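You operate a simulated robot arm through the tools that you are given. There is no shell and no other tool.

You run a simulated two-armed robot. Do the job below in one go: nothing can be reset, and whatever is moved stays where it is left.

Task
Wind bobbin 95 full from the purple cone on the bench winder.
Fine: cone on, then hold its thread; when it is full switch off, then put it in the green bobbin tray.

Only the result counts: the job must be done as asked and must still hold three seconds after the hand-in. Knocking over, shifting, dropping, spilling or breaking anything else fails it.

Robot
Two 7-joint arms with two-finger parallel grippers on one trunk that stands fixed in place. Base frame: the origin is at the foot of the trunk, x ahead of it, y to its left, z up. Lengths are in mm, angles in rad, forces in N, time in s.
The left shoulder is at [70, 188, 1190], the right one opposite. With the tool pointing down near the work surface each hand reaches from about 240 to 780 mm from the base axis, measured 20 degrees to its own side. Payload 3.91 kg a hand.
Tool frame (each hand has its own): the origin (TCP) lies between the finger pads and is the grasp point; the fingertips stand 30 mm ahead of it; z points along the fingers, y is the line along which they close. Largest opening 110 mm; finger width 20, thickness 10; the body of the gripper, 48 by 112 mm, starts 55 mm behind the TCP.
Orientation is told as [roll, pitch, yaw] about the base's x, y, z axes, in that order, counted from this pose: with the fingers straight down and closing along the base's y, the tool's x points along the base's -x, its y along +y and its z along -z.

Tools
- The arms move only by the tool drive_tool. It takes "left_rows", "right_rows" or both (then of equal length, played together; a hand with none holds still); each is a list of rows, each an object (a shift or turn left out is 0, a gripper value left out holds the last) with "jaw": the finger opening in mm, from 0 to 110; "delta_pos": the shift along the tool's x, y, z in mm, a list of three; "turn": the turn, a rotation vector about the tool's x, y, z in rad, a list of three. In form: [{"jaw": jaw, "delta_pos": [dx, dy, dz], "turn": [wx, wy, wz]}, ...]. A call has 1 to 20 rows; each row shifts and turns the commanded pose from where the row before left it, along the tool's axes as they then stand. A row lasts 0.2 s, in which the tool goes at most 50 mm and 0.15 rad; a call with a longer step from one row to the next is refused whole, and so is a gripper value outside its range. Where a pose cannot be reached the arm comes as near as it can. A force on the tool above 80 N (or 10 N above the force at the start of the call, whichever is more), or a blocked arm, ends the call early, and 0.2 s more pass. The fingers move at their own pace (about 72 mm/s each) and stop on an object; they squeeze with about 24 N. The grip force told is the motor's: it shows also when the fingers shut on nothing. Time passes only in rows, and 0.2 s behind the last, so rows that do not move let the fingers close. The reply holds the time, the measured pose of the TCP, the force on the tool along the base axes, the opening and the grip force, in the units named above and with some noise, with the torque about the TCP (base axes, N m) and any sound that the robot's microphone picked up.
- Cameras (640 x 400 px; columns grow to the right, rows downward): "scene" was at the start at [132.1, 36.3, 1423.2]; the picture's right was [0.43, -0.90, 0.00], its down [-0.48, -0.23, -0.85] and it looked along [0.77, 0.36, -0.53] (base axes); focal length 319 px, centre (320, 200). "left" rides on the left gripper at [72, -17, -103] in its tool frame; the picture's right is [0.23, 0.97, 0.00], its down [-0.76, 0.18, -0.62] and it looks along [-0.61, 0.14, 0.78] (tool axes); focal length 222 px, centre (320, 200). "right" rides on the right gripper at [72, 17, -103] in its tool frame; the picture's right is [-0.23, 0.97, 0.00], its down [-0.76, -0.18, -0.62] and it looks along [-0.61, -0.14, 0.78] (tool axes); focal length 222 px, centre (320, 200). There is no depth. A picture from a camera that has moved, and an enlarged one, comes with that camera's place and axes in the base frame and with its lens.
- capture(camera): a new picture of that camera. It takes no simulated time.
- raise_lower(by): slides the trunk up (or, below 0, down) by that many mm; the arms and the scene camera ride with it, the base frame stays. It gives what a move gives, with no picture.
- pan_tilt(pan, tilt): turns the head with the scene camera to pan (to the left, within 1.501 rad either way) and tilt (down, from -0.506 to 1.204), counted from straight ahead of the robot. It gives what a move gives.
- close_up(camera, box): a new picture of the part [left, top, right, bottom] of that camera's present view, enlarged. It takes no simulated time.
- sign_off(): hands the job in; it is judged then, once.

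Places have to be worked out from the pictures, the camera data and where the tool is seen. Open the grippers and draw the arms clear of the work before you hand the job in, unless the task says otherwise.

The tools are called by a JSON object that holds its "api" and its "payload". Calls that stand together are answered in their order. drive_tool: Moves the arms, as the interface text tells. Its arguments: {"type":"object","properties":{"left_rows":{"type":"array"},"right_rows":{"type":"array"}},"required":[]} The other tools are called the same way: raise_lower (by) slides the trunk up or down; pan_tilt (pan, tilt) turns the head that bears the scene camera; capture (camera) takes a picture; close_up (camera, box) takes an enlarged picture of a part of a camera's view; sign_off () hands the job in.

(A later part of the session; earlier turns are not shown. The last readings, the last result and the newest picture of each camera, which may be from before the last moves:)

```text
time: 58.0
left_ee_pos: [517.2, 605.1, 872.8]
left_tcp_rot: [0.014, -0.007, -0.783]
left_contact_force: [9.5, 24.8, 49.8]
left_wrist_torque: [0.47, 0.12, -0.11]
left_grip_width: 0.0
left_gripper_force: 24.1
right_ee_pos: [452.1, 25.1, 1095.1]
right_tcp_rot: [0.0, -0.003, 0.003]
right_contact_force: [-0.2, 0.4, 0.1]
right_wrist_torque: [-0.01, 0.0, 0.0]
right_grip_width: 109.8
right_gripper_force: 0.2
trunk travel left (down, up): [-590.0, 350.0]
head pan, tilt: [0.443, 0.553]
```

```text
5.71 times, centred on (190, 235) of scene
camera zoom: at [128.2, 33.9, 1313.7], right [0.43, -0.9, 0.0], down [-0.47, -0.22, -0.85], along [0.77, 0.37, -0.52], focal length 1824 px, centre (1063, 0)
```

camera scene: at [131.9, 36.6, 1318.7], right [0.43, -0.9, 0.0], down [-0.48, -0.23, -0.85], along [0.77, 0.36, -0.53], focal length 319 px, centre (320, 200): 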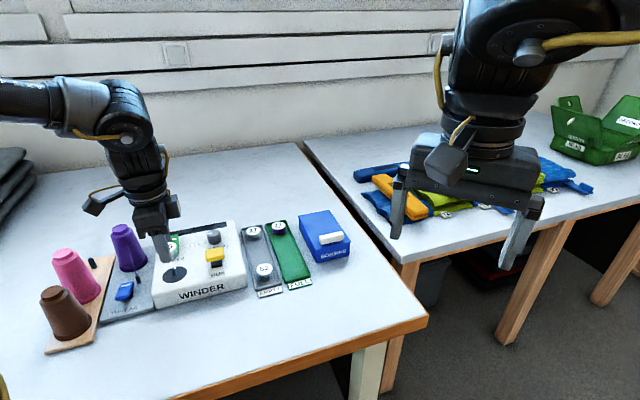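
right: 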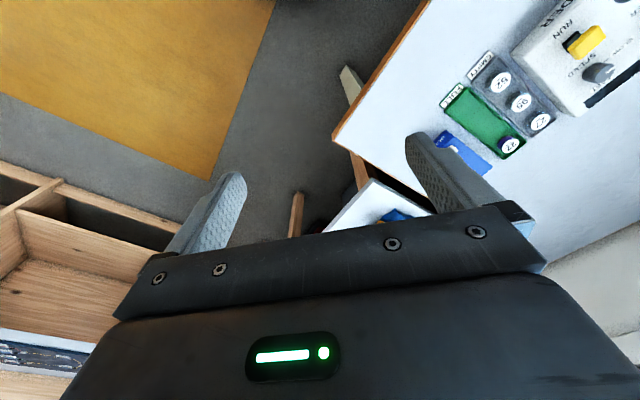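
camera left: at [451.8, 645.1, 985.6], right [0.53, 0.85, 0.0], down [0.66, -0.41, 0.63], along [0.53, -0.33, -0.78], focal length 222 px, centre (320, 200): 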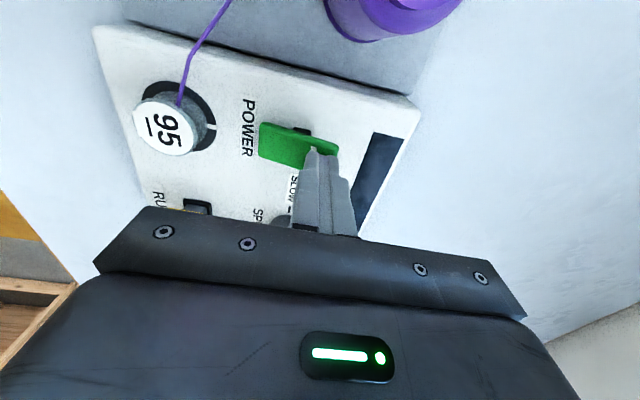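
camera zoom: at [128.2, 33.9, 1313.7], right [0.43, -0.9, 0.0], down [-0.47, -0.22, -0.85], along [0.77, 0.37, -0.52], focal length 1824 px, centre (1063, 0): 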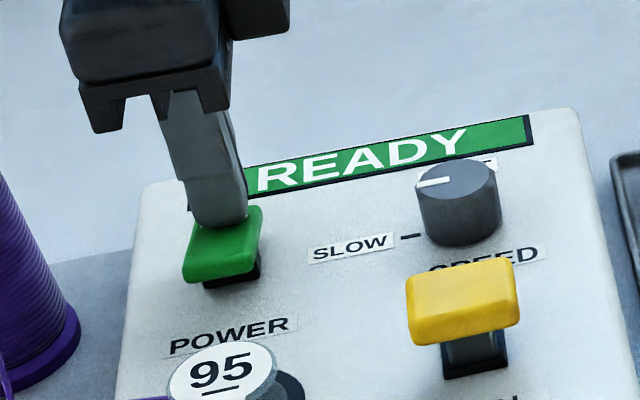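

The display lights READY: power is on and the rocker has flipped. I lift off.

{"api": "drive_tool", "payload": {"left_rows": [{"delta_pos": [0, 0, -6]}, {"delta_pos": [0, 0, -15]}, {"delta_pos": [0, 0, -20]}, {"delta_pos": [0, 0, -10]}, {"delta_pos": [0, 0, 0]}]}}

{"api": "close_up", "payload": {"camera": "scene", "box": [120, 200, 250, 310]}}

{"api": "capture", "payload": {"camera": "left"}}

```text
time: 59.2
left_ee_pos: [515.1, 605.1, 918.8]
left_tcp_rot: [0.0, -0.003, -0.786]
left_contact_force: [-0.2, 0.3, 0.3]
left_wrist_torque: [0.01, 0.01, -0.02]
left_grip_width: 0.1
left_gripper_force: 23.8
right_ee_pos: [455.7, 27.7, 1092.4]
right_tcp_rot: [0.001, 0.002, 0.001]
right_contact_force: [-0.5, 0.6, -1.0]
right_wrist_torque: [-0.02, 0.01, 0.02]
right_grip_width: 110.1
right_gripper_force: 0.1
trunk travel left (down, up): [-590.0, 350.0]
head pan, tilt: [0.443, 0.553]
```

```text
3.64 times, centred on (185, 255) of scene
camera zoom: at [131.9, 36.4, 1312.7], right [0.43, -0.9, 0.0], down [-0.48, -0.23, -0.85], along [0.77, 0.36, -0.53], focal length 1161 px, centre (811, 0)
```

zoom: 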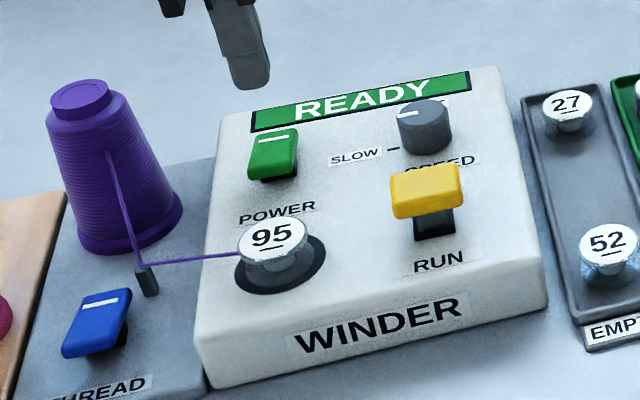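

```text
taken
camera left: at [451.1, 645.5, 1021.1], right [0.53, 0.85, 0.0], down [0.66, -0.41, 0.63], along [0.53, -0.33, -0.78], focal length 222 px, centre (320, 200)
```

left: 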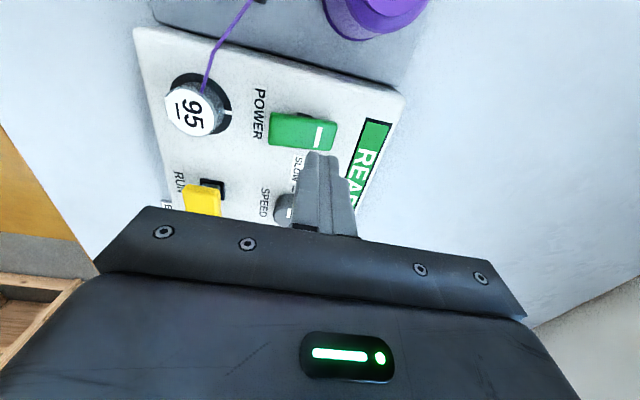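

READY shows and the rocker stays on. I check the knob once more and move over the RUN cap at about [510.5, 473.4, 850].

{"api": "drive_tool", "payload": {"left_rows": [{"delta_pos": [-22, -24, 0]}, {"delta_pos": [-23, -24, 0]}, {"delta_pos": [-23, -24, 0]}, {"delta_pos": [-22, -24.4, 0]}, {"delta_pos": [0, 0, 0]}, {"delta_pos": [0, 0, 0]}]}}

{"api": "capture", "payload": {"camera": "left"}}

{"api": "close_up", "payload": {"camera": "scene", "box": [160, 190, 260, 300]}}

{"api": "close_up", "payload": {"camera": "scene", "box": [205, 220, 235, 250]}}

```text
time: 60.6
left_ee_pos: [511.3, 475.0, 915.4]
left_tcp_rot: [0.003, -0.004, -0.785]
left_contact_force: [0.4, 0.5, -0.2]
left_wrist_torque: [0.01, 0.0, -0.03]
left_grip_width: 0.0
left_gripper_force: 24.1
right_ee_pos: [457.2, 28.9, 1092.4]
right_tcp_rot: [0.0, -0.001, 0.003]
right_contact_force: [0.6, 0.8, -0.5]
right_wrist_torque: [0.04, -0.01, 0.0]
right_grip_width: 109.8
right_gripper_force: 0.0
trunk travel left (down, up): [-590.0, 350.0]
head pan, tilt: [0.443, 0.553]
```

```text
taken
camera left: at [448.1, 514.0, 1020.2], right [0.53, 0.85, 0.0], down [0.66, -0.41, 0.63], along [0.53, -0.33, -0.78], focal length 222 px, centre (320, 200)
```

left: 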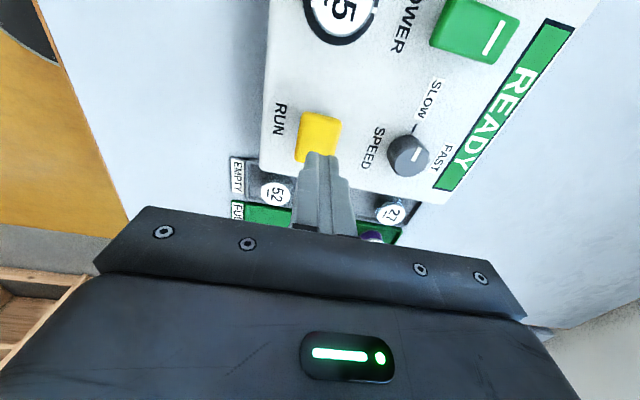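

```text
3.64 times, centred on (210, 245) of scene
camera zoom: at [132.2, 36.2, 1312.7], right [0.43, -0.9, 0.0], down [-0.48, -0.23, -0.85], along [0.77, 0.36, -0.53], focal length 1161 px, centre (720, 36)
```

zoom: 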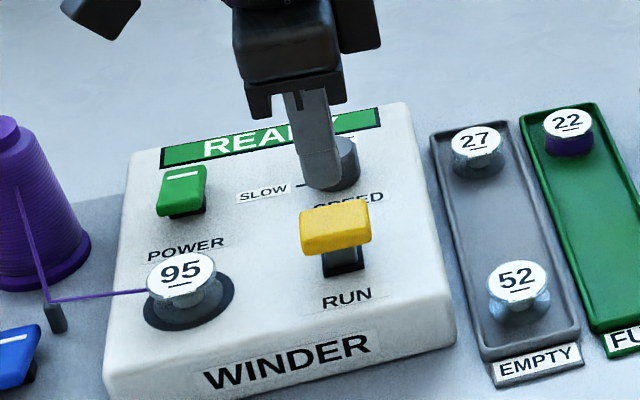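

```text
13.33 times, centred on (220, 235) of scene
camera zoom: at [132.2, 36.2, 1312.7], right [0.43, -0.9, 0.0], down [-0.48, -0.23, -0.85], along [0.77, 0.36, -0.53], focal length 4256 px, centre (1653, -267)
```

zoom: 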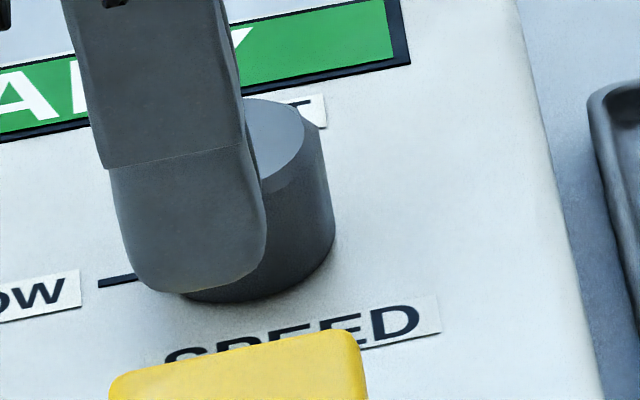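

The cap's centre is within a few mm of the fingertips. I trim (+2, −2) mm, lower the trunk 30 mm, and check.

{"api": "drive_tool", "payload": {"left_rows": [{"delta_pos": [2, -2, 0]}, {"delta_pos": [0, 0, 0]}]}}

{"api": "raise_lower", "payload": {"by": -30}}

{"api": "close_up", "payload": {"camera": "scene", "box": [160, 190, 260, 300]}}

{"api": "close_up", "payload": {"camera": "left", "box": [240, 60, 400, 200]}}

```text
time: 61.2
left_ee_pos: [508.7, 473.5, 916.6]
left_tcp_rot: [0.001, -0.004, -0.784]
left_contact_force: [0.8, 0.1, 0.0]
left_wrist_torque: [0.02, -0.03, 0.0]
left_grip_width: 0.0
left_gripper_force: 23.7
right_ee_pos: [456.2, 27.7, 1091.8]
right_tcp_rot: [-0.001, 0.0, 0.003]
right_contact_force: [-0.2, 0.5, 0.4]
right_wrist_torque: [0.0, 0.01, 0.01]
right_grip_width: 109.9
right_gripper_force: 0.2
trunk travel left (down, up): [-590.0, 350.0]
head pan, tilt: [0.443, 0.553]
```

```text
time: 62.0
left_ee_pos: [509.0, 473.2, 888.3]
left_tcp_rot: [0.002, -0.004, -0.787]
left_contact_force: [0.0, 0.1, 0.6]
left_wrist_torque: [0.01, -0.06, 0.0]
left_grip_width: 0.2
left_gripper_force: 23.7
right_ee_pos: [455.3, 28.1, 1062.7]
right_tcp_rot: [0.0, -0.002, 0.002]
right_contact_force: [0.4, -0.5, 0.4]
right_wrist_torque: [0.0, 0.03, 0.02]
right_grip_width: 110.1
right_gripper_force: 0.0
trunk travel left (down, up): [-560.0, 380.0]
head pan, tilt: [0.443, 0.553]
```

```text
3.64 times, centred on (210, 245) of scene
camera zoom: at [131.7, 36.3, 1282.7], right [0.43, -0.9, 0.0], down [-0.47, -0.23, -0.85], along [0.77, 0.36, -0.53], focal length 1161 px, centre (720, 36)
```

zoom: 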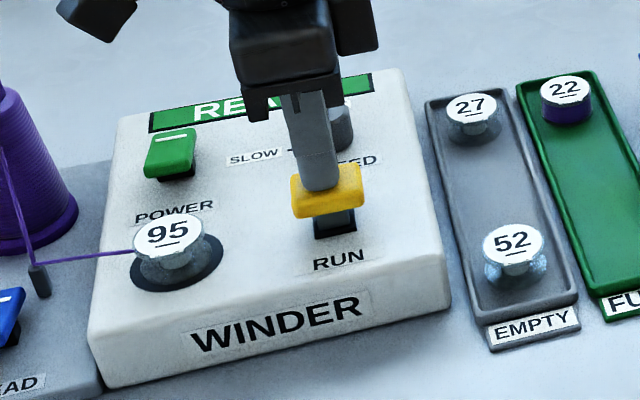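

```text
2.86 times, centred on (320, 130) of left
camera zoom: at [445.2, 513.6, 990.5], right [0.53, 0.85, 0.0], down [0.66, -0.41, 0.63], along [0.53, -0.33, -0.78], focal length 635 px, centre (320, 400)
```

zoom: 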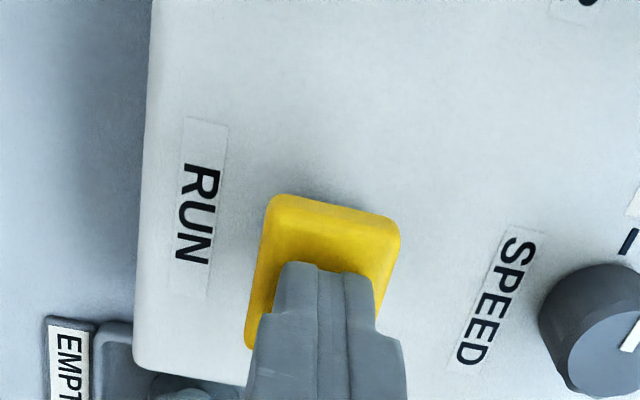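

The fingertips are centred over the RUN cap. I press down in 3 mm steps.

{"api": "drive_tool", "payload": {"left_rows": [{"delta_pos": [0, 0, 4]}, {"delta_pos": [0, 0, 3]}, {"delta_pos": [0, 0, 3]}, {"delta_pos": [0, 0, 3]}]}}

{"api": "close_up", "payload": {"camera": "scene", "box": [160, 190, 260, 300]}}

```text
time: 63.0
left_ee_pos: [509.1, 473.8, 873.7]
left_tcp_rot: [-0.002, -0.003, -0.785]
left_contact_force: [0.3, 0.1, -0.5]
left_wrist_torque: [0.0, 0.03, 0.01]
left_grip_width: 0.0
left_gripper_force: 23.9
right_ee_pos: [455.8, 28.0, 1063.2]
right_tcp_rot: [0.0, 0.001, 0.003]
right_contact_force: [0.0, -0.7, -0.2]
right_wrist_torque: [-0.03, -0.01, -0.03]
right_grip_width: 110.0
right_gripper_force: 0.1
trunk travel left (down, up): [-560.0, 380.0]
head pan, tilt: [0.443, 0.553]
```

```text
3.64 times, centred on (210, 245) of scene
camera zoom: at [132.3, 36.6, 1282.6], right [0.43, -0.9, 0.0], down [-0.48, -0.23, -0.85], along [0.77, 0.36, -0.53], focal length 1161 px, centre (720, 36)
```

zoom: 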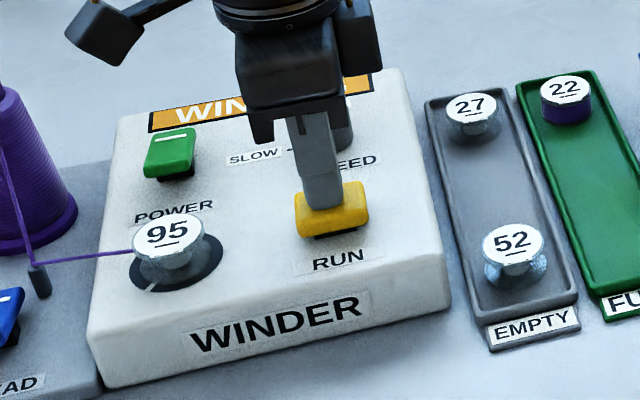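

The display now reads WINDING and the cap stays down with no force on the tool, so it has latched. I lift off a little and verify that it keeps running.

{"api": "drive_tool", "payload": {"left_rows": [{"delta_pos": [0, 0, -15]}]}}

{"api": "close_up", "payload": {"camera": "scene", "box": [160, 190, 260, 300]}}

```text
time: 63.4
left_ee_pos: [509.3, 474.2, 887.6]
left_tcp_rot: [0.003, -0.004, -0.784]
left_contact_force: [-0.4, -0.6, 0.5]
left_wrist_torque: [0.05, -0.01, 0.01]
left_grip_width: 0.0
left_gripper_force: 23.9
right_ee_pos: [456.1, 28.2, 1063.0]
right_tcp_rot: [0.0, 0.001, 0.001]
right_contact_force: [-0.8, 0.3, -0.2]
right_wrist_torque: [-0.01, 0.0, 0.03]
right_grip_width: 109.7
right_gripper_force: 0.1
trunk travel left (down, up): [-560.0, 380.0]
head pan, tilt: [0.443, 0.553]
```

```text
3.64 times, centred on (210, 245) of scene
camera zoom: at [131.7, 35.9, 1282.7], right [0.43, -0.9, 0.0], down [-0.47, -0.23, -0.85], along [0.77, 0.36, -0.53], focal length 1161 px, centre (720, 36)
```

zoom: 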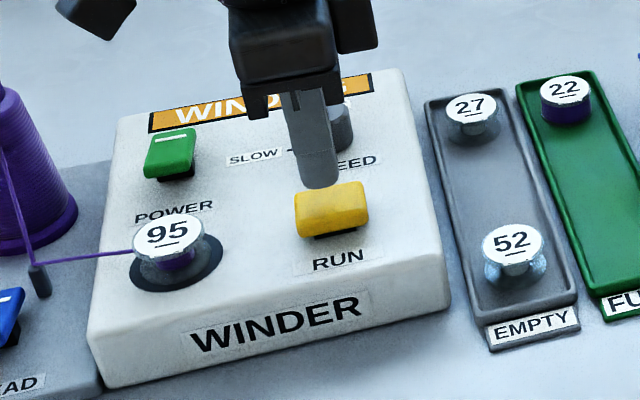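

It keeps winding and purple is building on the core. I move at once to stand ready above the near (off) end of POWER at about [491.6, 580.7], watching the bobbin.

{"api": "drive_tool", "payload": {"left_rows": [{"delta_pos": [10, 7, -25]}, {"delta_pos": [38, 28, 0]}, {"delta_pos": [39.8, 28.1, 0]}]}}

{"api": "close_up", "payload": {"camera": "scene", "box": [140, 180, 250, 300]}}

{"api": "capture", "payload": {"camera": "left"}}

```text
time: 64.2
left_ee_pos: [492.9, 578.4, 910.4]
left_tcp_rot: [0.001, -0.004, -0.784]
left_contact_force: [0.1, 0.2, -0.1]
left_wrist_torque: [-0.02, -0.03, 0.01]
left_grip_width: 0.0
left_gripper_force: 24.3
right_ee_pos: [455.4, 30.0, 1061.7]
right_tcp_rot: [-0.003, 0.0, 0.004]
right_contact_force: [0.3, 0.0, 0.8]
right_wrist_torque: [-0.01, -0.01, -0.03]
right_grip_width: 110.2
right_gripper_force: 0.1
trunk travel left (down, up): [-560.0, 380.0]
head pan, tilt: [0.443, 0.553]
```

```text
3.33 times, centred on (195, 240) of scene
camera zoom: at [131.9, 37.9, 1282.7], right [0.43, -0.9, 0.0], down [-0.48, -0.23, -0.85], along [0.77, 0.36, -0.53], focal length 1064 px, centre (737, 67)
```

zoom: 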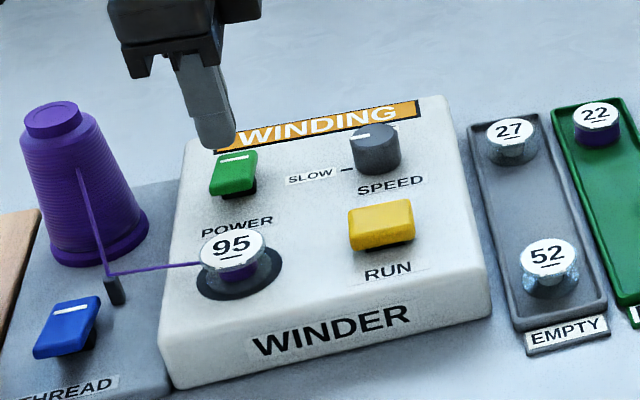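

```text
taken
camera left: at [427.9, 618.4, 1014.3], right [0.53, 0.85, 0.0], down [0.66, -0.41, 0.63], along [0.53, -0.33, -0.78], focal length 222 px, centre (320, 200)
```

left: 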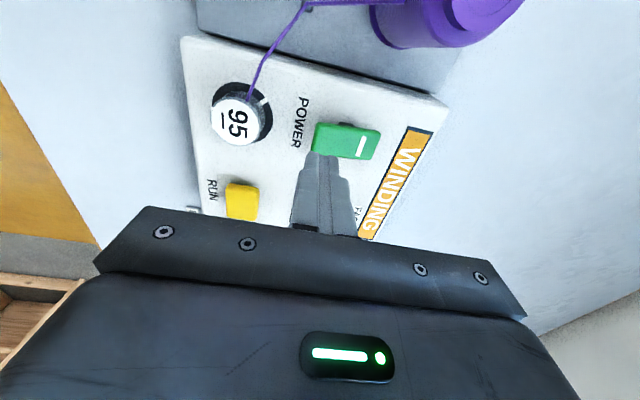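

WINDING shows; I compare the bobbin's fill with the full bobbin 22 in close-ups.

{"api": "close_up", "payload": {"camera": "scene", "box": [168, 243, 196, 268]}}

{"api": "close_up", "payload": {"camera": "scene", "box": [225, 205, 255, 232]}}

{"api": "close_up", "payload": {"camera": "left", "box": [290, 90, 400, 180]}}

```text
16.00 times, centred on (182, 256) of scene
camera zoom: at [131.9, 37.9, 1282.7], right [0.43, -0.9, 0.0], down [-0.48, -0.23, -0.85], along [0.77, 0.36, -0.53], focal length 5107 px, centre (2528, -688)
```

zoom: 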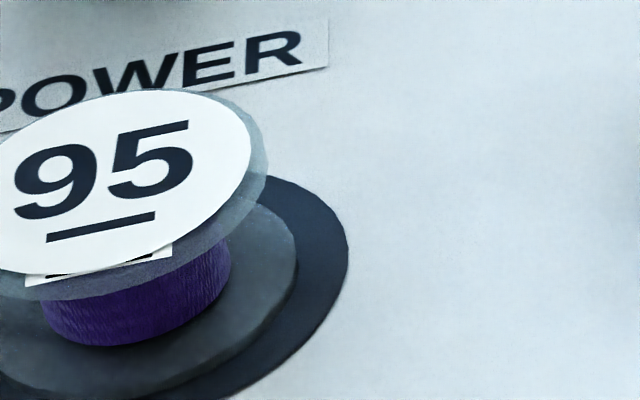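

```text
14.81 times, centred on (240, 218) of scene
camera zoom: at [131.9, 37.9, 1282.7], right [0.43, -0.9, 0.0], down [-0.48, -0.23, -0.85], along [0.77, 0.36, -0.53], focal length 4728 px, centre (1505, -74)
```

zoom: 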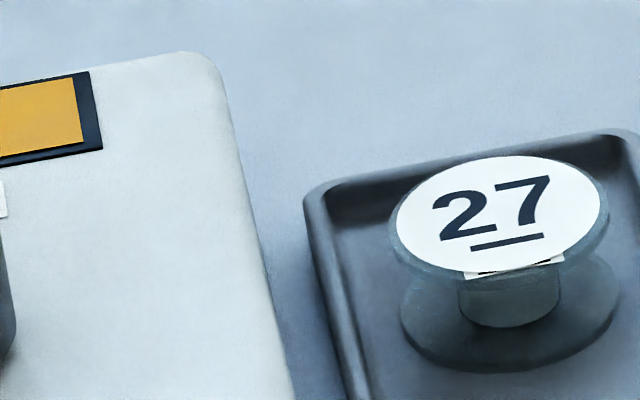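

```text
4.44 times, centred on (345, 135) of left
camera zoom: at [427.9, 618.4, 1014.3], right [0.53, 0.85, 0.0], down [0.66, -0.41, 0.63], along [0.53, -0.33, -0.78], focal length 987 px, centre (209, 489)
```

zoom: 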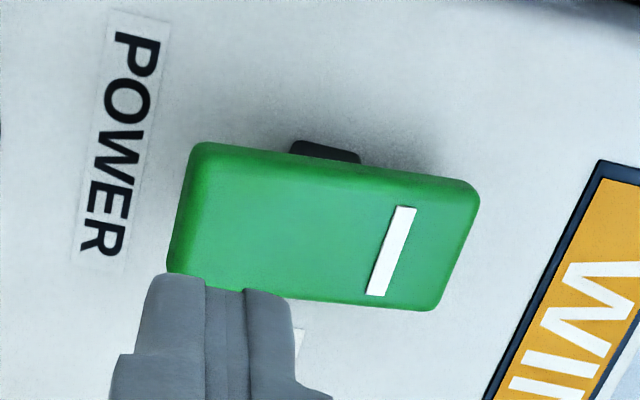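

In about 1.3 s it has grown from 0.47 to 0.65 of the flange, so it will be full within a few seconds. I set the fingertips just above POWER's near end now.

{"api": "drive_tool", "payload": {"left_rows": [{"delta_pos": [3, 3, 14]}, {"delta_pos": [0, 0, 14]}]}}

{"api": "close_up", "payload": {"camera": "scene", "box": [140, 180, 250, 300]}}

{"api": "close_up", "payload": {"camera": "scene", "box": [160, 243, 196, 268]}}

```text
time: 64.8
left_ee_pos: [492.5, 583.0, 885.6]
left_tcp_rot: [0.002, -0.002, -0.784]
left_contact_force: [0.4, -0.3, 0.1]
left_wrist_torque: [0.01, 0.0, 0.0]
left_grip_width: 0.0
left_gripper_force: 24.0
right_ee_pos: [456.1, 28.4, 1062.9]
right_tcp_rot: [0.0, 0.0, 0.001]
right_contact_force: [0.2, -0.4, 0.2]
right_wrist_torque: [-0.03, 0.02, -0.01]
right_grip_width: 110.1
right_gripper_force: 0.0
trunk travel left (down, up): [-560.0, 380.0]
head pan, tilt: [0.443, 0.553]
```

```text
3.33 times, centred on (195, 240) of scene
camera zoom: at [132.1, 36.5, 1282.7], right [0.43, -0.9, 0.0], down [-0.48, -0.23, -0.85], along [0.77, 0.36, -0.53], focal length 1064 px, centre (737, 67)
```

zoom: 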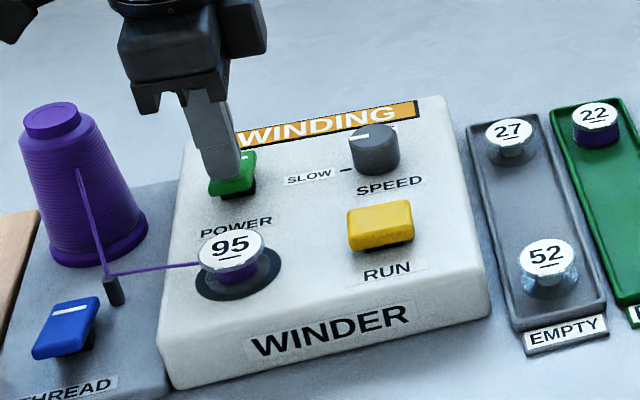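

```text
16.00 times, centred on (178, 256) of scene
camera zoom: at [132.1, 36.5, 1282.7], right [0.43, -0.9, 0.0], down [-0.48, -0.23, -0.85], along [0.77, 0.36, -0.53], focal length 5107 px, centre (2592, -688)
```

zoom: 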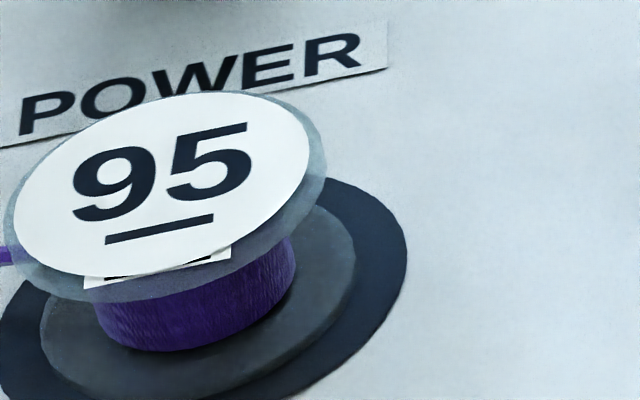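

Fill is 0.63 of the flange and growing slowly; I check bobbin 22 for what full looks like.

{"api": "close_up", "payload": {"camera": "scene", "box": [232, 208, 262, 232]}}

{"api": "drive_tool", "payload": {"left_rows": [{"delta_pos": [0, 0, 0]}, {"delta_pos": [0, 0, 0]}, {"delta_pos": [0, 0, 0]}, {"delta_pos": [0, 0, 0]}]}}

{"api": "close_up", "payload": {"camera": "scene", "box": [160, 243, 196, 268]}}

{"api": "close_up", "payload": {"camera": "scene", "box": [140, 180, 300, 300]}}

```text
16.00 times, centred on (247, 220) of scene
camera zoom: at [132.1, 36.5, 1282.7], right [0.43, -0.9, 0.0], down [-0.48, -0.23, -0.85], along [0.77, 0.36, -0.53], focal length 5107 px, centre (1488, -120)
```

zoom: 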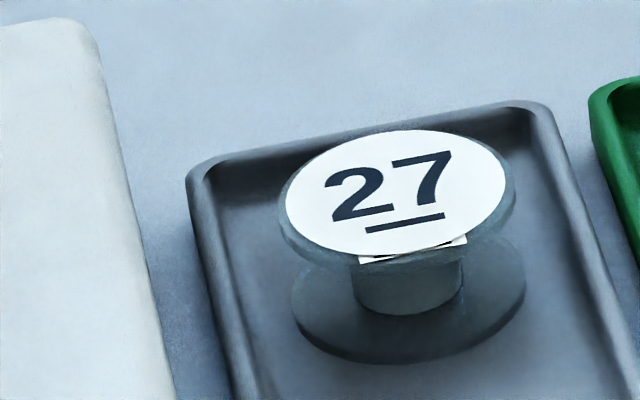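

```text
time: 65.8
left_ee_pos: [492.1, 582.4, 885.5]
left_tcp_rot: [0.002, -0.003, -0.786]
left_contact_force: [-0.5, -0.6, -0.3]
left_wrist_torque: [-0.01, 0.0, 0.01]
left_grip_width: 0.1
left_gripper_force: 23.9
right_ee_pos: [455.5, 28.3, 1063.2]
right_tcp_rot: [0.0, 0.001, 0.002]
right_contact_force: [-0.7, -0.1, 0.1]
right_wrist_torque: [-0.01, 0.02, 0.02]
right_grip_width: 109.9
right_gripper_force: 0.1
trunk travel left (down, up): [-560.0, 380.0]
head pan, tilt: [0.443, 0.553]
```

```text
16.00 times, centred on (178, 256) of scene
camera zoom: at [132.1, 36.5, 1282.7], right [0.43, -0.9, 0.0], down [-0.48, -0.23, -0.85], along [0.77, 0.36, -0.53], focal length 5107 px, centre (2592, -688)
```

zoom: 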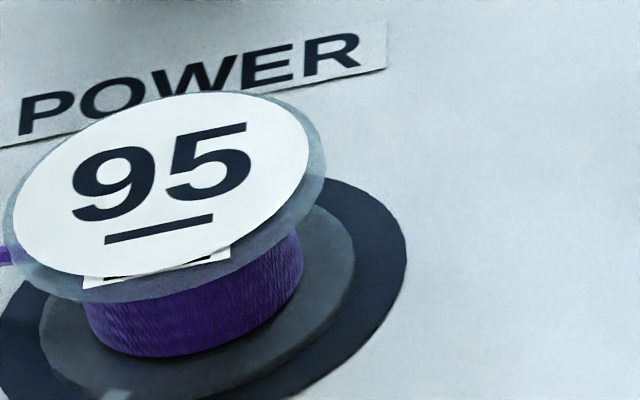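

```text
3.33 times, centred on (220, 240) of scene
camera zoom: at [132.1, 36.5, 1282.7], right [0.43, -0.9, 0.0], down [-0.48, -0.23, -0.85], along [0.77, 0.36, -0.53], focal length 1064 px, centre (653, 67)
```

zoom: 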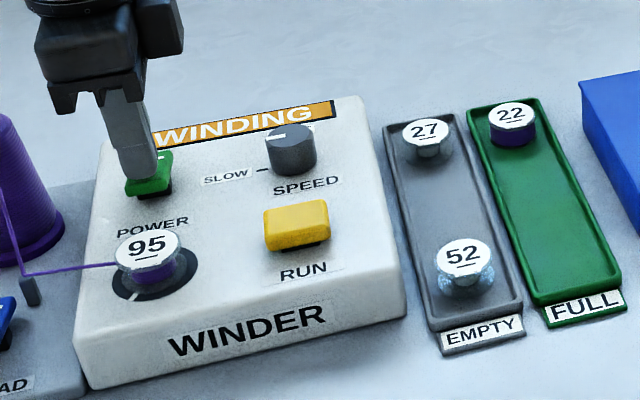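

Now 0.68 of the flange; bobbin 22 is wound to roughly 0.9. I wait about another 2 s and check.

{"api": "close_up", "payload": {"camera": "scene", "box": [258, 206, 288, 230]}}

{"api": "drive_tool", "payload": {"left_rows": [{"delta_pos": [0, 0, 0]}, {"delta_pos": [0, 0, 0]}, {"delta_pos": [0, 0, 0]}, {"delta_pos": [0, 0, 0]}, {"delta_pos": [0, 0, 0]}, {"delta_pos": [0, 0, 0]}, {"delta_pos": [0, 0, 0]}, {"delta_pos": [0, 0, 0]}, {"delta_pos": [0, 0, 0]}]}}

{"api": "close_up", "payload": {"camera": "scene", "box": [160, 243, 196, 268]}}

{"api": "close_up", "payload": {"camera": "scene", "box": [140, 180, 300, 300]}}

```text
16.00 times, centred on (273, 218) of scene
camera zoom: at [132.1, 36.5, 1282.7], right [0.43, -0.9, 0.0], down [-0.48, -0.23, -0.85], along [0.77, 0.36, -0.53], focal length 5107 px, centre (1072, -88)
```

zoom: 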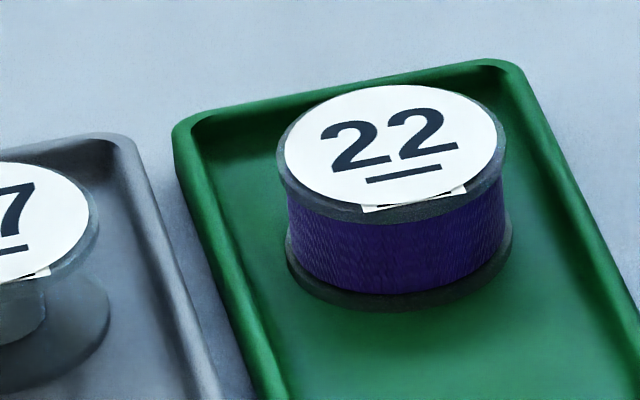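

```text
time: 67.8
left_ee_pos: [491.8, 582.1, 885.3]
left_tcp_rot: [0.0, -0.004, -0.785]
left_contact_force: [0.4, -0.1, 0.6]
left_wrist_torque: [0.01, 0.02, -0.01]
left_grip_width: 0.0
left_gripper_force: 24.0
right_ee_pos: [456.1, 29.1, 1062.4]
right_tcp_rot: [0.0, 0.0, 0.001]
right_contact_force: [-0.6, 0.4, -0.1]
right_wrist_torque: [0.0, -0.01, 0.0]
right_grip_width: 110.1
right_gripper_force: 0.1
trunk travel left (down, up): [-560.0, 380.0]
head pan, tilt: [0.443, 0.553]
```

```text
16.00 times, centred on (178, 256) of scene
camera zoom: at [132.1, 36.5, 1282.7], right [0.43, -0.9, 0.0], down [-0.48, -0.23, -0.85], along [0.77, 0.36, -0.53], focal length 5107 px, centre (2592, -688)
```

zoom: 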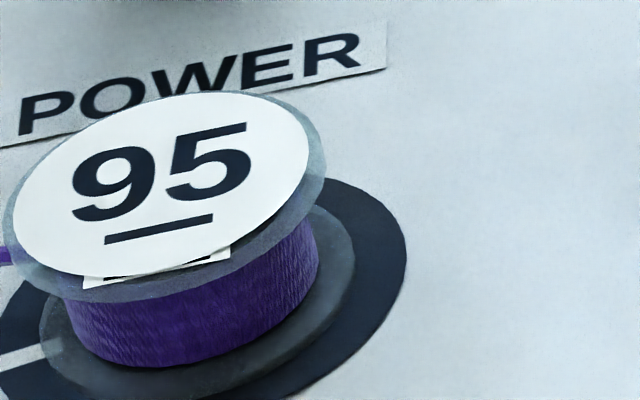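

```text
3.33 times, centred on (220, 240) of scene
camera zoom: at [132.1, 36.5, 1282.7], right [0.43, -0.9, 0.0], down [-0.48, -0.23, -0.85], along [0.77, 0.36, -0.53], focal length 1064 px, centre (653, 67)
```

zoom: 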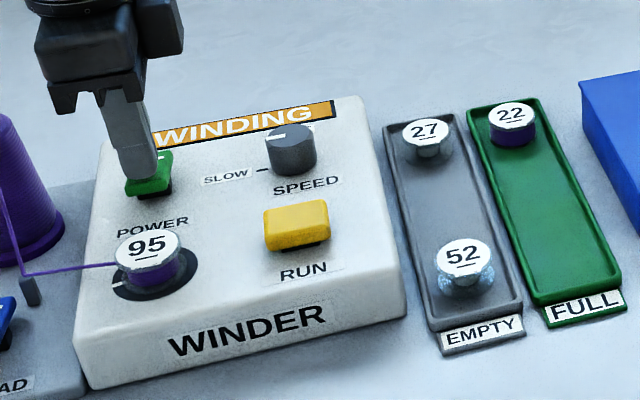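

Now 0.80 versus 0.94 for bobbin 22; at this rate it is full at about 70.3 s. I wait one more second.

{"api": "drive_tool", "payload": {"left_rows": [{"delta_pos": [0, 0, 0]}, {"delta_pos": [0, 0, 0]}, {"delta_pos": [0, 0, 0]}, {"delta_pos": [0, 0, 0]}, {"delta_pos": [0, 0, 0]}]}}

{"api": "close_up", "payload": {"camera": "scene", "box": [160, 243, 196, 268]}}

{"api": "close_up", "payload": {"camera": "scene", "box": [140, 180, 300, 300]}}

```text
time: 69.0
left_ee_pos: [493.6, 582.9, 886.3]
left_tcp_rot: [0.002, -0.004, -0.786]
left_contact_force: [0.4, -0.3, 1.1]
left_wrist_torque: [0.01, -0.01, -0.05]
left_grip_width: 0.1
left_gripper_force: 24.4
right_ee_pos: [456.3, 28.2, 1062.1]
right_tcp_rot: [0.0, -0.001, 0.001]
right_contact_force: [-0.6, 0.6, -0.2]
right_wrist_torque: [0.03, 0.0, 0.01]
right_grip_width: 110.0
right_gripper_force: 0.0
trunk travel left (down, up): [-560.0, 380.0]
head pan, tilt: [0.443, 0.553]
```

```text
16.00 times, centred on (178, 256) of scene
camera zoom: at [132.1, 36.5, 1282.7], right [0.43, -0.9, 0.0], down [-0.48, -0.23, -0.85], along [0.77, 0.36, -0.53], focal length 5107 px, centre (2592, -688)
```

zoom: 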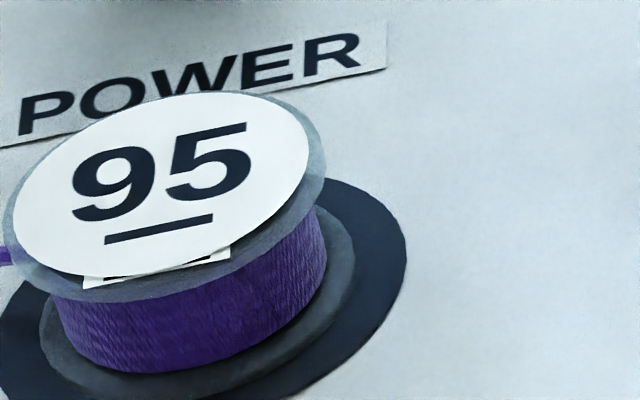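

```text
3.33 times, centred on (220, 240) of scene
camera zoom: at [132.1, 36.5, 1282.7], right [0.43, -0.9, 0.0], down [-0.48, -0.23, -0.85], along [0.77, 0.36, -0.53], focal length 1064 px, centre (653, 67)
```

zoom: 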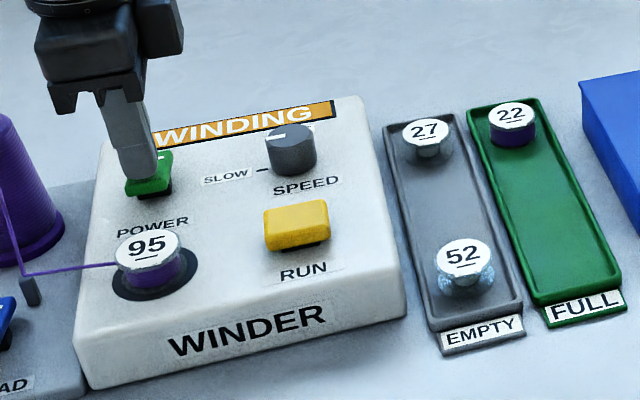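

Now 0.85; by the area rate it should be full near 71.3 s. I wait another second.

{"api": "drive_tool", "payload": {"left_rows": [{"delta_pos": [0, 0, 0]}, {"delta_pos": [0, 0, 0]}, {"delta_pos": [0, 0, 0]}, {"delta_pos": [0, 0, 0]}, {"delta_pos": [0, 0, 0]}]}}

{"api": "close_up", "payload": {"camera": "scene", "box": [160, 243, 196, 268]}}

{"api": "close_up", "payload": {"camera": "scene", "box": [140, 180, 300, 300]}}

```text
time: 70.2
left_ee_pos: [492.9, 581.9, 886.5]
left_tcp_rot: [0.002, -0.003, -0.786]
left_contact_force: [0.1, -0.5, -0.5]
left_wrist_torque: [0.0, 0.01, -0.02]
left_grip_width: 0.0
left_gripper_force: 23.6
right_ee_pos: [456.8, 28.9, 1064.1]
right_tcp_rot: [0.001, -0.002, 0.002]
right_contact_force: [-0.9, -0.7, -0.3]
right_wrist_torque: [-0.05, -0.02, 0.02]
right_grip_width: 110.3
right_gripper_force: 0.0
trunk travel left (down, up): [-560.0, 380.0]
head pan, tilt: [0.443, 0.553]
```

```text
16.00 times, centred on (178, 256) of scene
camera zoom: at [132.1, 36.5, 1282.7], right [0.43, -0.9, 0.0], down [-0.48, -0.23, -0.85], along [0.77, 0.36, -0.53], focal length 5107 px, centre (2592, -688)
```

zoom: 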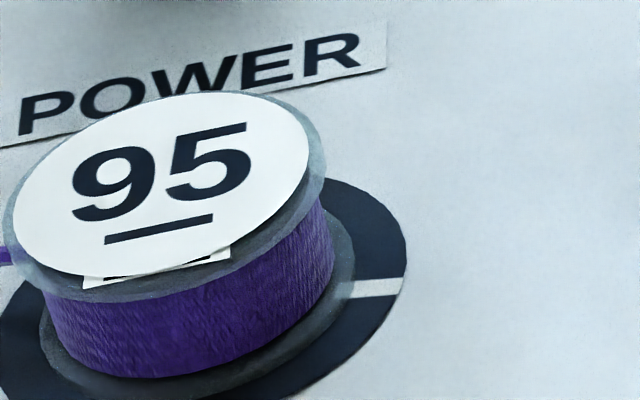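

```text
3.33 times, centred on (220, 240) of scene
camera zoom: at [132.1, 36.5, 1282.7], right [0.43, -0.9, 0.0], down [-0.48, -0.23, -0.85], along [0.77, 0.36, -0.53], focal length 1064 px, centre (653, 67)
```

zoom: 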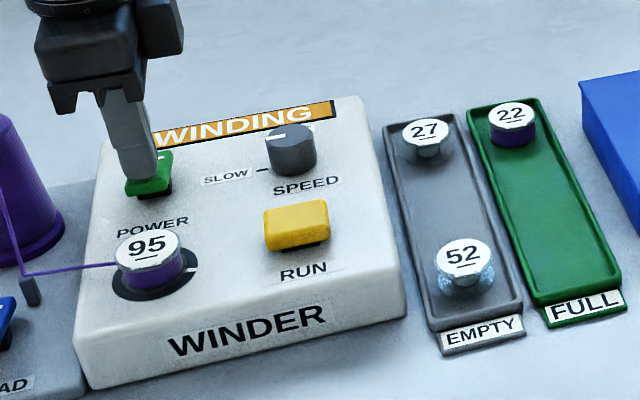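

Now 0.90–0.91 of the flange. I lower the fingertips 5 mm closer to the rocker while 0.6 s pass, then look.

{"api": "drive_tool", "payload": {"left_rows": [{"delta_pos": [0, 0, 3]}, {"delta_pos": [0, 0, 2]}]}}

{"api": "close_up", "payload": {"camera": "scene", "box": [160, 243, 196, 268]}}

{"api": "close_up", "payload": {"camera": "scene", "box": [140, 180, 300, 300]}}

```text
time: 70.8
left_ee_pos: [492.4, 582.1, 881.6]
left_tcp_rot: [0.002, -0.004, -0.784]
left_contact_force: [-0.7, -0.9, 2.2]
left_wrist_torque: [-0.06, 0.0, 0.05]
left_grip_width: 0.1
left_gripper_force: 23.8
right_ee_pos: [455.3, 27.4, 1063.3]
right_tcp_rot: [-0.001, -0.001, 0.002]
right_contact_force: [-0.2, -1.4, -1.0]
right_wrist_torque: [-0.01, -0.01, 0.05]
right_grip_width: 110.1
right_gripper_force: 0.0
trunk travel left (down, up): [-560.0, 380.0]
head pan, tilt: [0.443, 0.553]
```

```text
16.00 times, centred on (178, 256) of scene
camera zoom: at [131.7, 36.1, 1282.8], right [0.43, -0.9, 0.0], down [-0.47, -0.23, -0.85], along [0.77, 0.36, -0.53], focal length 5107 px, centre (2592, -688)
```

zoom: 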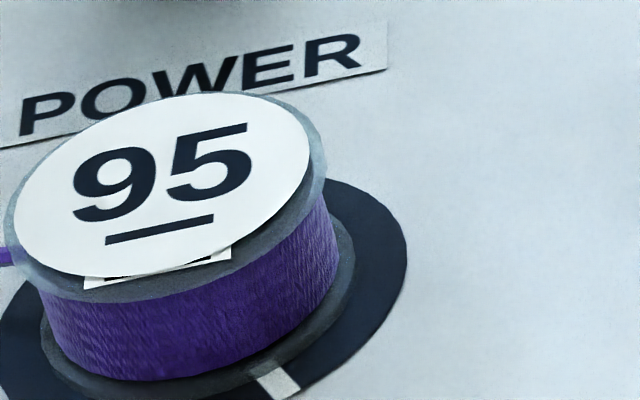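

```text
3.33 times, centred on (220, 240) of scene
camera zoom: at [131.7, 36.1, 1282.8], right [0.43, -0.9, 0.0], down [-0.47, -0.23, -0.85], along [0.77, 0.36, -0.53], focal length 1064 px, centre (653, 67)
```

zoom: 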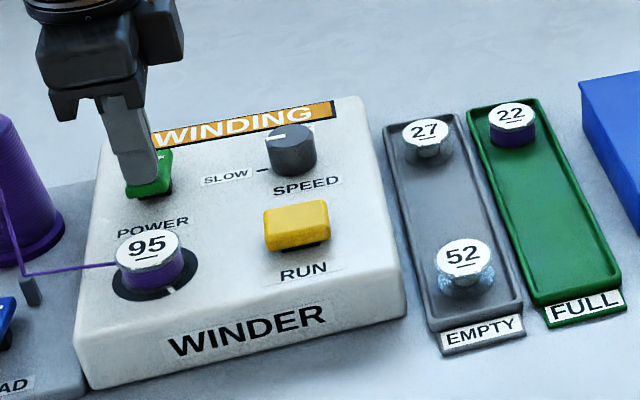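

0.935 now, display still WINDING, fingertips just touching the rocker. I wait 0.4 s more and check.

{"api": "drive_tool", "payload": {"left_rows": [{"delta_pos": [0, 0, 0]}]}}

{"api": "close_up", "payload": {"camera": "scene", "box": [160, 243, 196, 268]}}

{"api": "close_up", "payload": {"camera": "scene", "box": [140, 180, 300, 300]}}

```text
time: 71.2
left_ee_pos: [492.5, 581.9, 880.6]
left_tcp_rot: [0.0, -0.003, -0.787]
left_contact_force: [0.2, -0.9, 1.1]
left_wrist_torque: [-0.05, 0.04, 0.02]
left_grip_width: 0.1
left_gripper_force: 24.2
right_ee_pos: [454.9, 28.3, 1062.4]
right_tcp_rot: [-0.002, -0.002, 0.002]
right_contact_force: [0.8, -1.1, 0.2]
right_wrist_torque: [0.01, 0.0, 0.01]
right_grip_width: 109.9
right_gripper_force: 0.0
trunk travel left (down, up): [-560.0, 380.0]
head pan, tilt: [0.443, 0.553]
```

```text
16.00 times, centred on (178, 256) of scene
camera zoom: at [132.0, 36.3, 1282.7], right [0.43, -0.9, 0.0], down [-0.48, -0.23, -0.85], along [0.77, 0.36, -0.53], focal length 5107 px, centre (2592, -688)
```

zoom: 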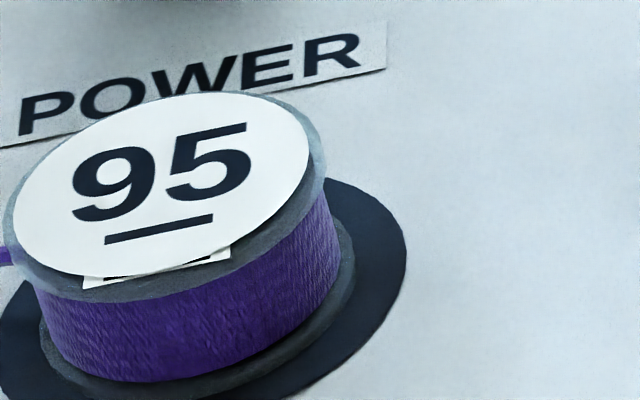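

```text
3.33 times, centred on (220, 240) of scene
camera zoom: at [132.0, 36.3, 1282.7], right [0.43, -0.9, 0.0], down [-0.48, -0.23, -0.85], along [0.77, 0.36, -0.53], focal length 1064 px, centre (653, 67)
```

zoom: 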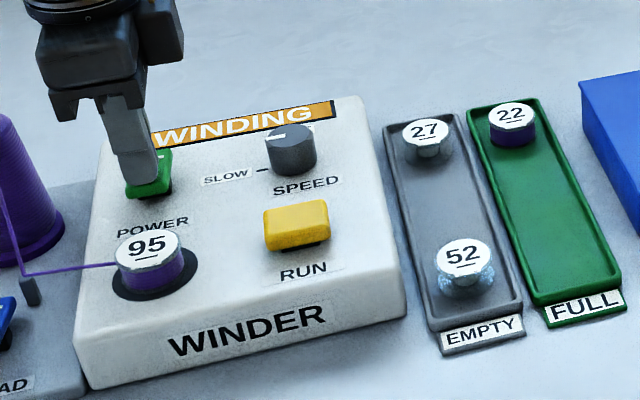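

0.953 and still WINDING. One more 0.4 s step.

{"api": "drive_tool", "payload": {"left_rows": [{"delta_pos": [0, 0, 0]}]}}

{"api": "close_up", "payload": {"camera": "scene", "box": [160, 243, 196, 268]}}

{"api": "close_up", "payload": {"camera": "scene", "box": [140, 180, 300, 300]}}

```text
time: 71.6
left_ee_pos: [493.3, 583.8, 879.9]
left_tcp_rot: [0.002, -0.004, -0.786]
left_contact_force: [0.0, -1.2, 1.3]
left_wrist_torque: [0.01, -0.01, -0.01]
left_grip_width: 0.1
left_gripper_force: 23.8
right_ee_pos: [457.2, 27.9, 1063.4]
right_tcp_rot: [0.001, 0.001, 0.002]
right_contact_force: [-0.6, -0.2, 0.0]
right_wrist_torque: [-0.01, -0.02, -0.01]
right_grip_width: 110.0
right_gripper_force: 0.1
trunk travel left (down, up): [-560.0, 380.0]
head pan, tilt: [0.443, 0.553]
```

```text
16.00 times, centred on (178, 256) of scene
camera zoom: at [132.0, 36.3, 1282.7], right [0.43, -0.9, 0.0], down [-0.48, -0.23, -0.85], along [0.77, 0.36, -0.53], focal length 5107 px, centre (2592, -688)
```

zoom: 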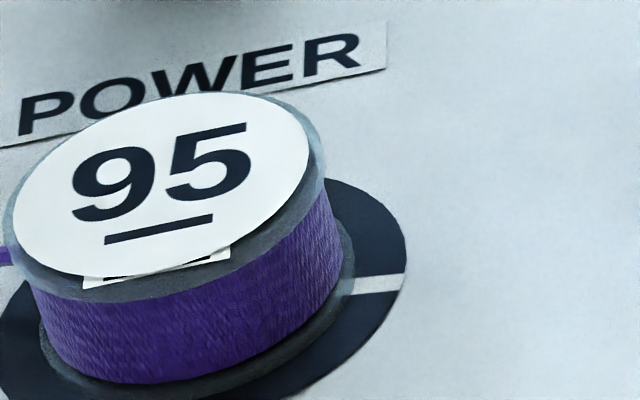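

```text
3.33 times, centred on (220, 240) of scene
camera zoom: at [132.0, 36.3, 1282.7], right [0.43, -0.9, 0.0], down [-0.48, -0.23, -0.85], along [0.77, 0.36, -0.53], focal length 1064 px, centre (653, 67)
```

zoom: 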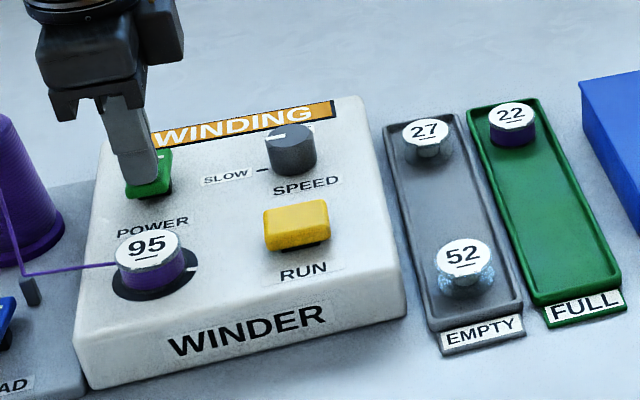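

It now looks about level with bobbin 22 (0.96). Pictures cost no time, so I compare both at higher zoom before deciding.

{"api": "close_up", "payload": {"camera": "scene", "box": [264, 209, 286, 226]}}

{"api": "close_up", "payload": {"camera": "scene", "box": [157, 247, 185, 269]}}

{"api": "close_up", "payload": {"camera": "scene", "box": [185, 205, 245, 230]}}

```text
16.00 times, centred on (275, 218) of scene
camera zoom: at [132.0, 36.3, 1282.7], right [0.43, -0.9, 0.0], down [-0.48, -0.23, -0.85], along [0.77, 0.36, -0.53], focal length 5107 px, centre (1040, -80)
```

zoom: 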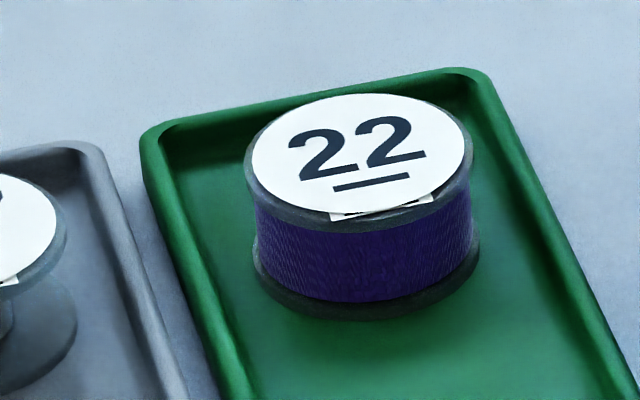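

```text
16.00 times, centred on (171, 258) of scene
camera zoom: at [132.0, 36.3, 1282.7], right [0.43, -0.9, 0.0], down [-0.48, -0.23, -0.85], along [0.77, 0.36, -0.53], focal length 5107 px, centre (2704, -728)
```

zoom: 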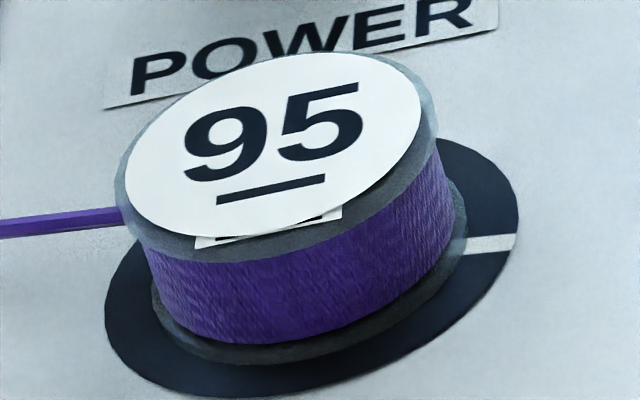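

```text
10.67 times, centred on (215, 218) of scene
camera zoom: at [132.0, 36.3, 1282.7], right [0.43, -0.9, 0.0], down [-0.48, -0.23, -0.85], along [0.77, 0.36, -0.53], focal length 3404 px, centre (1440, 13)
```

zoom: 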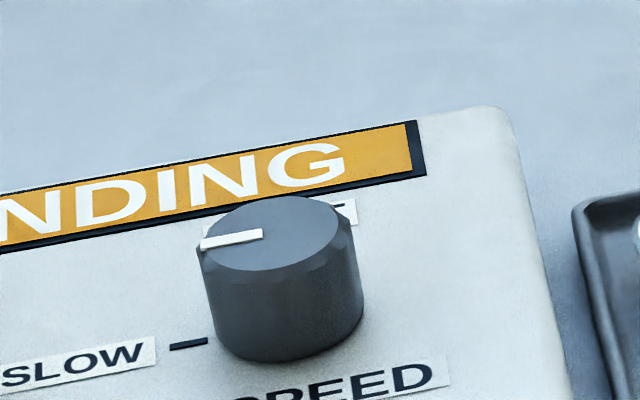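

By the close-ups 95 (0.963) has just about reached 22's level (0.956), yet the display still reads WINDING. I take one more 0.4 s step to see whether the display announces full.

{"api": "drive_tool", "payload": {"left_rows": [{"delta_pos": [0, 0, 0]}]}}

{"api": "close_up", "payload": {"camera": "scene", "box": [140, 180, 300, 300]}}

{"api": "close_up", "payload": {"camera": "scene", "box": [157, 247, 185, 269]}}

```text
time: 72.0
left_ee_pos: [492.7, 583.7, 879.8]
left_tcp_rot: [0.003, -0.005, -0.784]
left_contact_force: [0.4, 0.2, 1.3]
left_wrist_torque: [0.0, 0.01, -0.01]
left_grip_width: 0.1
left_gripper_force: 24.0
right_ee_pos: [456.6, 27.9, 1061.3]
right_tcp_rot: [0.0, -0.001, 0.002]
right_contact_force: [0.1, -0.4, 0.3]
right_wrist_torque: [0.02, 0.0, 0.01]
right_grip_width: 110.1
right_gripper_force: 0.0
trunk travel left (down, up): [-560.0, 380.0]
head pan, tilt: [0.443, 0.553]
```

```text
3.33 times, centred on (220, 240) of scene
camera zoom: at [132.0, 36.4, 1282.7], right [0.43, -0.9, 0.0], down [-0.48, -0.23, -0.85], along [0.77, 0.36, -0.53], focal length 1064 px, centre (653, 67)
```

zoom: 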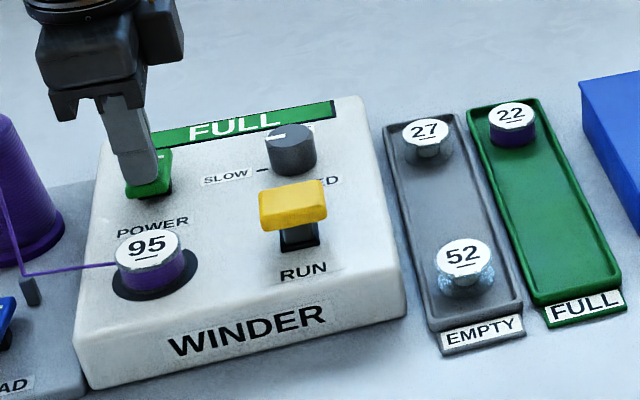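

```text
16.00 times, centred on (171, 258) of scene
camera zoom: at [132.0, 36.4, 1282.7], right [0.43, -0.9, 0.0], down [-0.48, -0.23, -0.85], along [0.77, 0.36, -0.53], focal length 5107 px, centre (2704, -728)
```

zoom: 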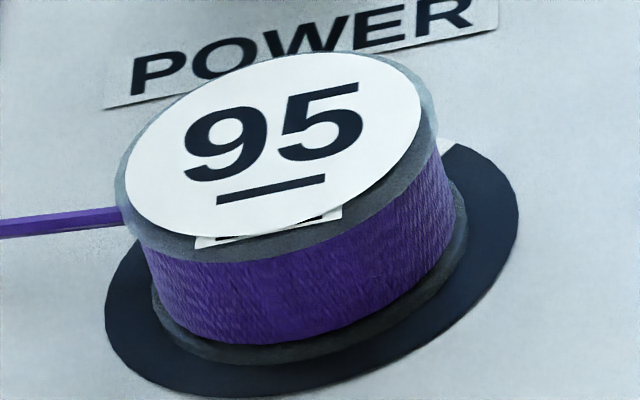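

The display now reads FULL and the RUN cap has popped up by itself. I switch off by pressing POWER's near end down.

{"api": "drive_tool", "payload": {"left_rows": [{"delta_pos": [0, 0, 3]}, {"delta_pos": [0, 0, 3]}, {"delta_pos": [0, 0, 3]}, {"delta_pos": [0, 0, 2]}, {"delta_pos": [0, 0, 0]}]}}

{"api": "close_up", "payload": {"camera": "scene", "box": [140, 180, 300, 300]}}

```text
time: 73.2
left_ee_pos: [490.7, 582.1, 873.9]
left_tcp_rot: [0.013, -0.006, -0.784]
left_contact_force: [2.9, 8.1, 31.7]
left_wrist_torque: [0.46, -0.21, 0.06]
left_grip_width: 0.0
left_gripper_force: 23.5
right_ee_pos: [453.1, 25.5, 1063.8]
right_tcp_rot: [0.001, -0.002, 0.002]
right_contact_force: [0.8, -0.2, 0.4]
right_wrist_torque: [-0.02, 0.03, 0.0]
right_grip_width: 110.1
right_gripper_force: 0.0
trunk travel left (down, up): [-560.0, 380.0]
head pan, tilt: [0.443, 0.553]
```

```text
3.33 times, centred on (220, 240) of scene
camera zoom: at [129.2, 33.7, 1283.5], right [0.43, -0.9, 0.0], down [-0.47, -0.22, -0.85], along [0.77, 0.37, -0.52], focal length 1064 px, centre (653, 67)
```

zoom: 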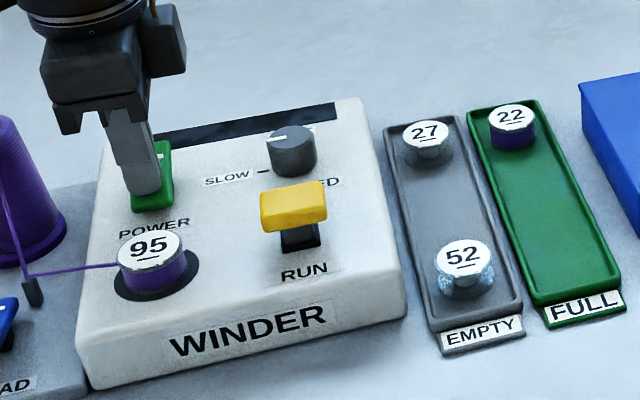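

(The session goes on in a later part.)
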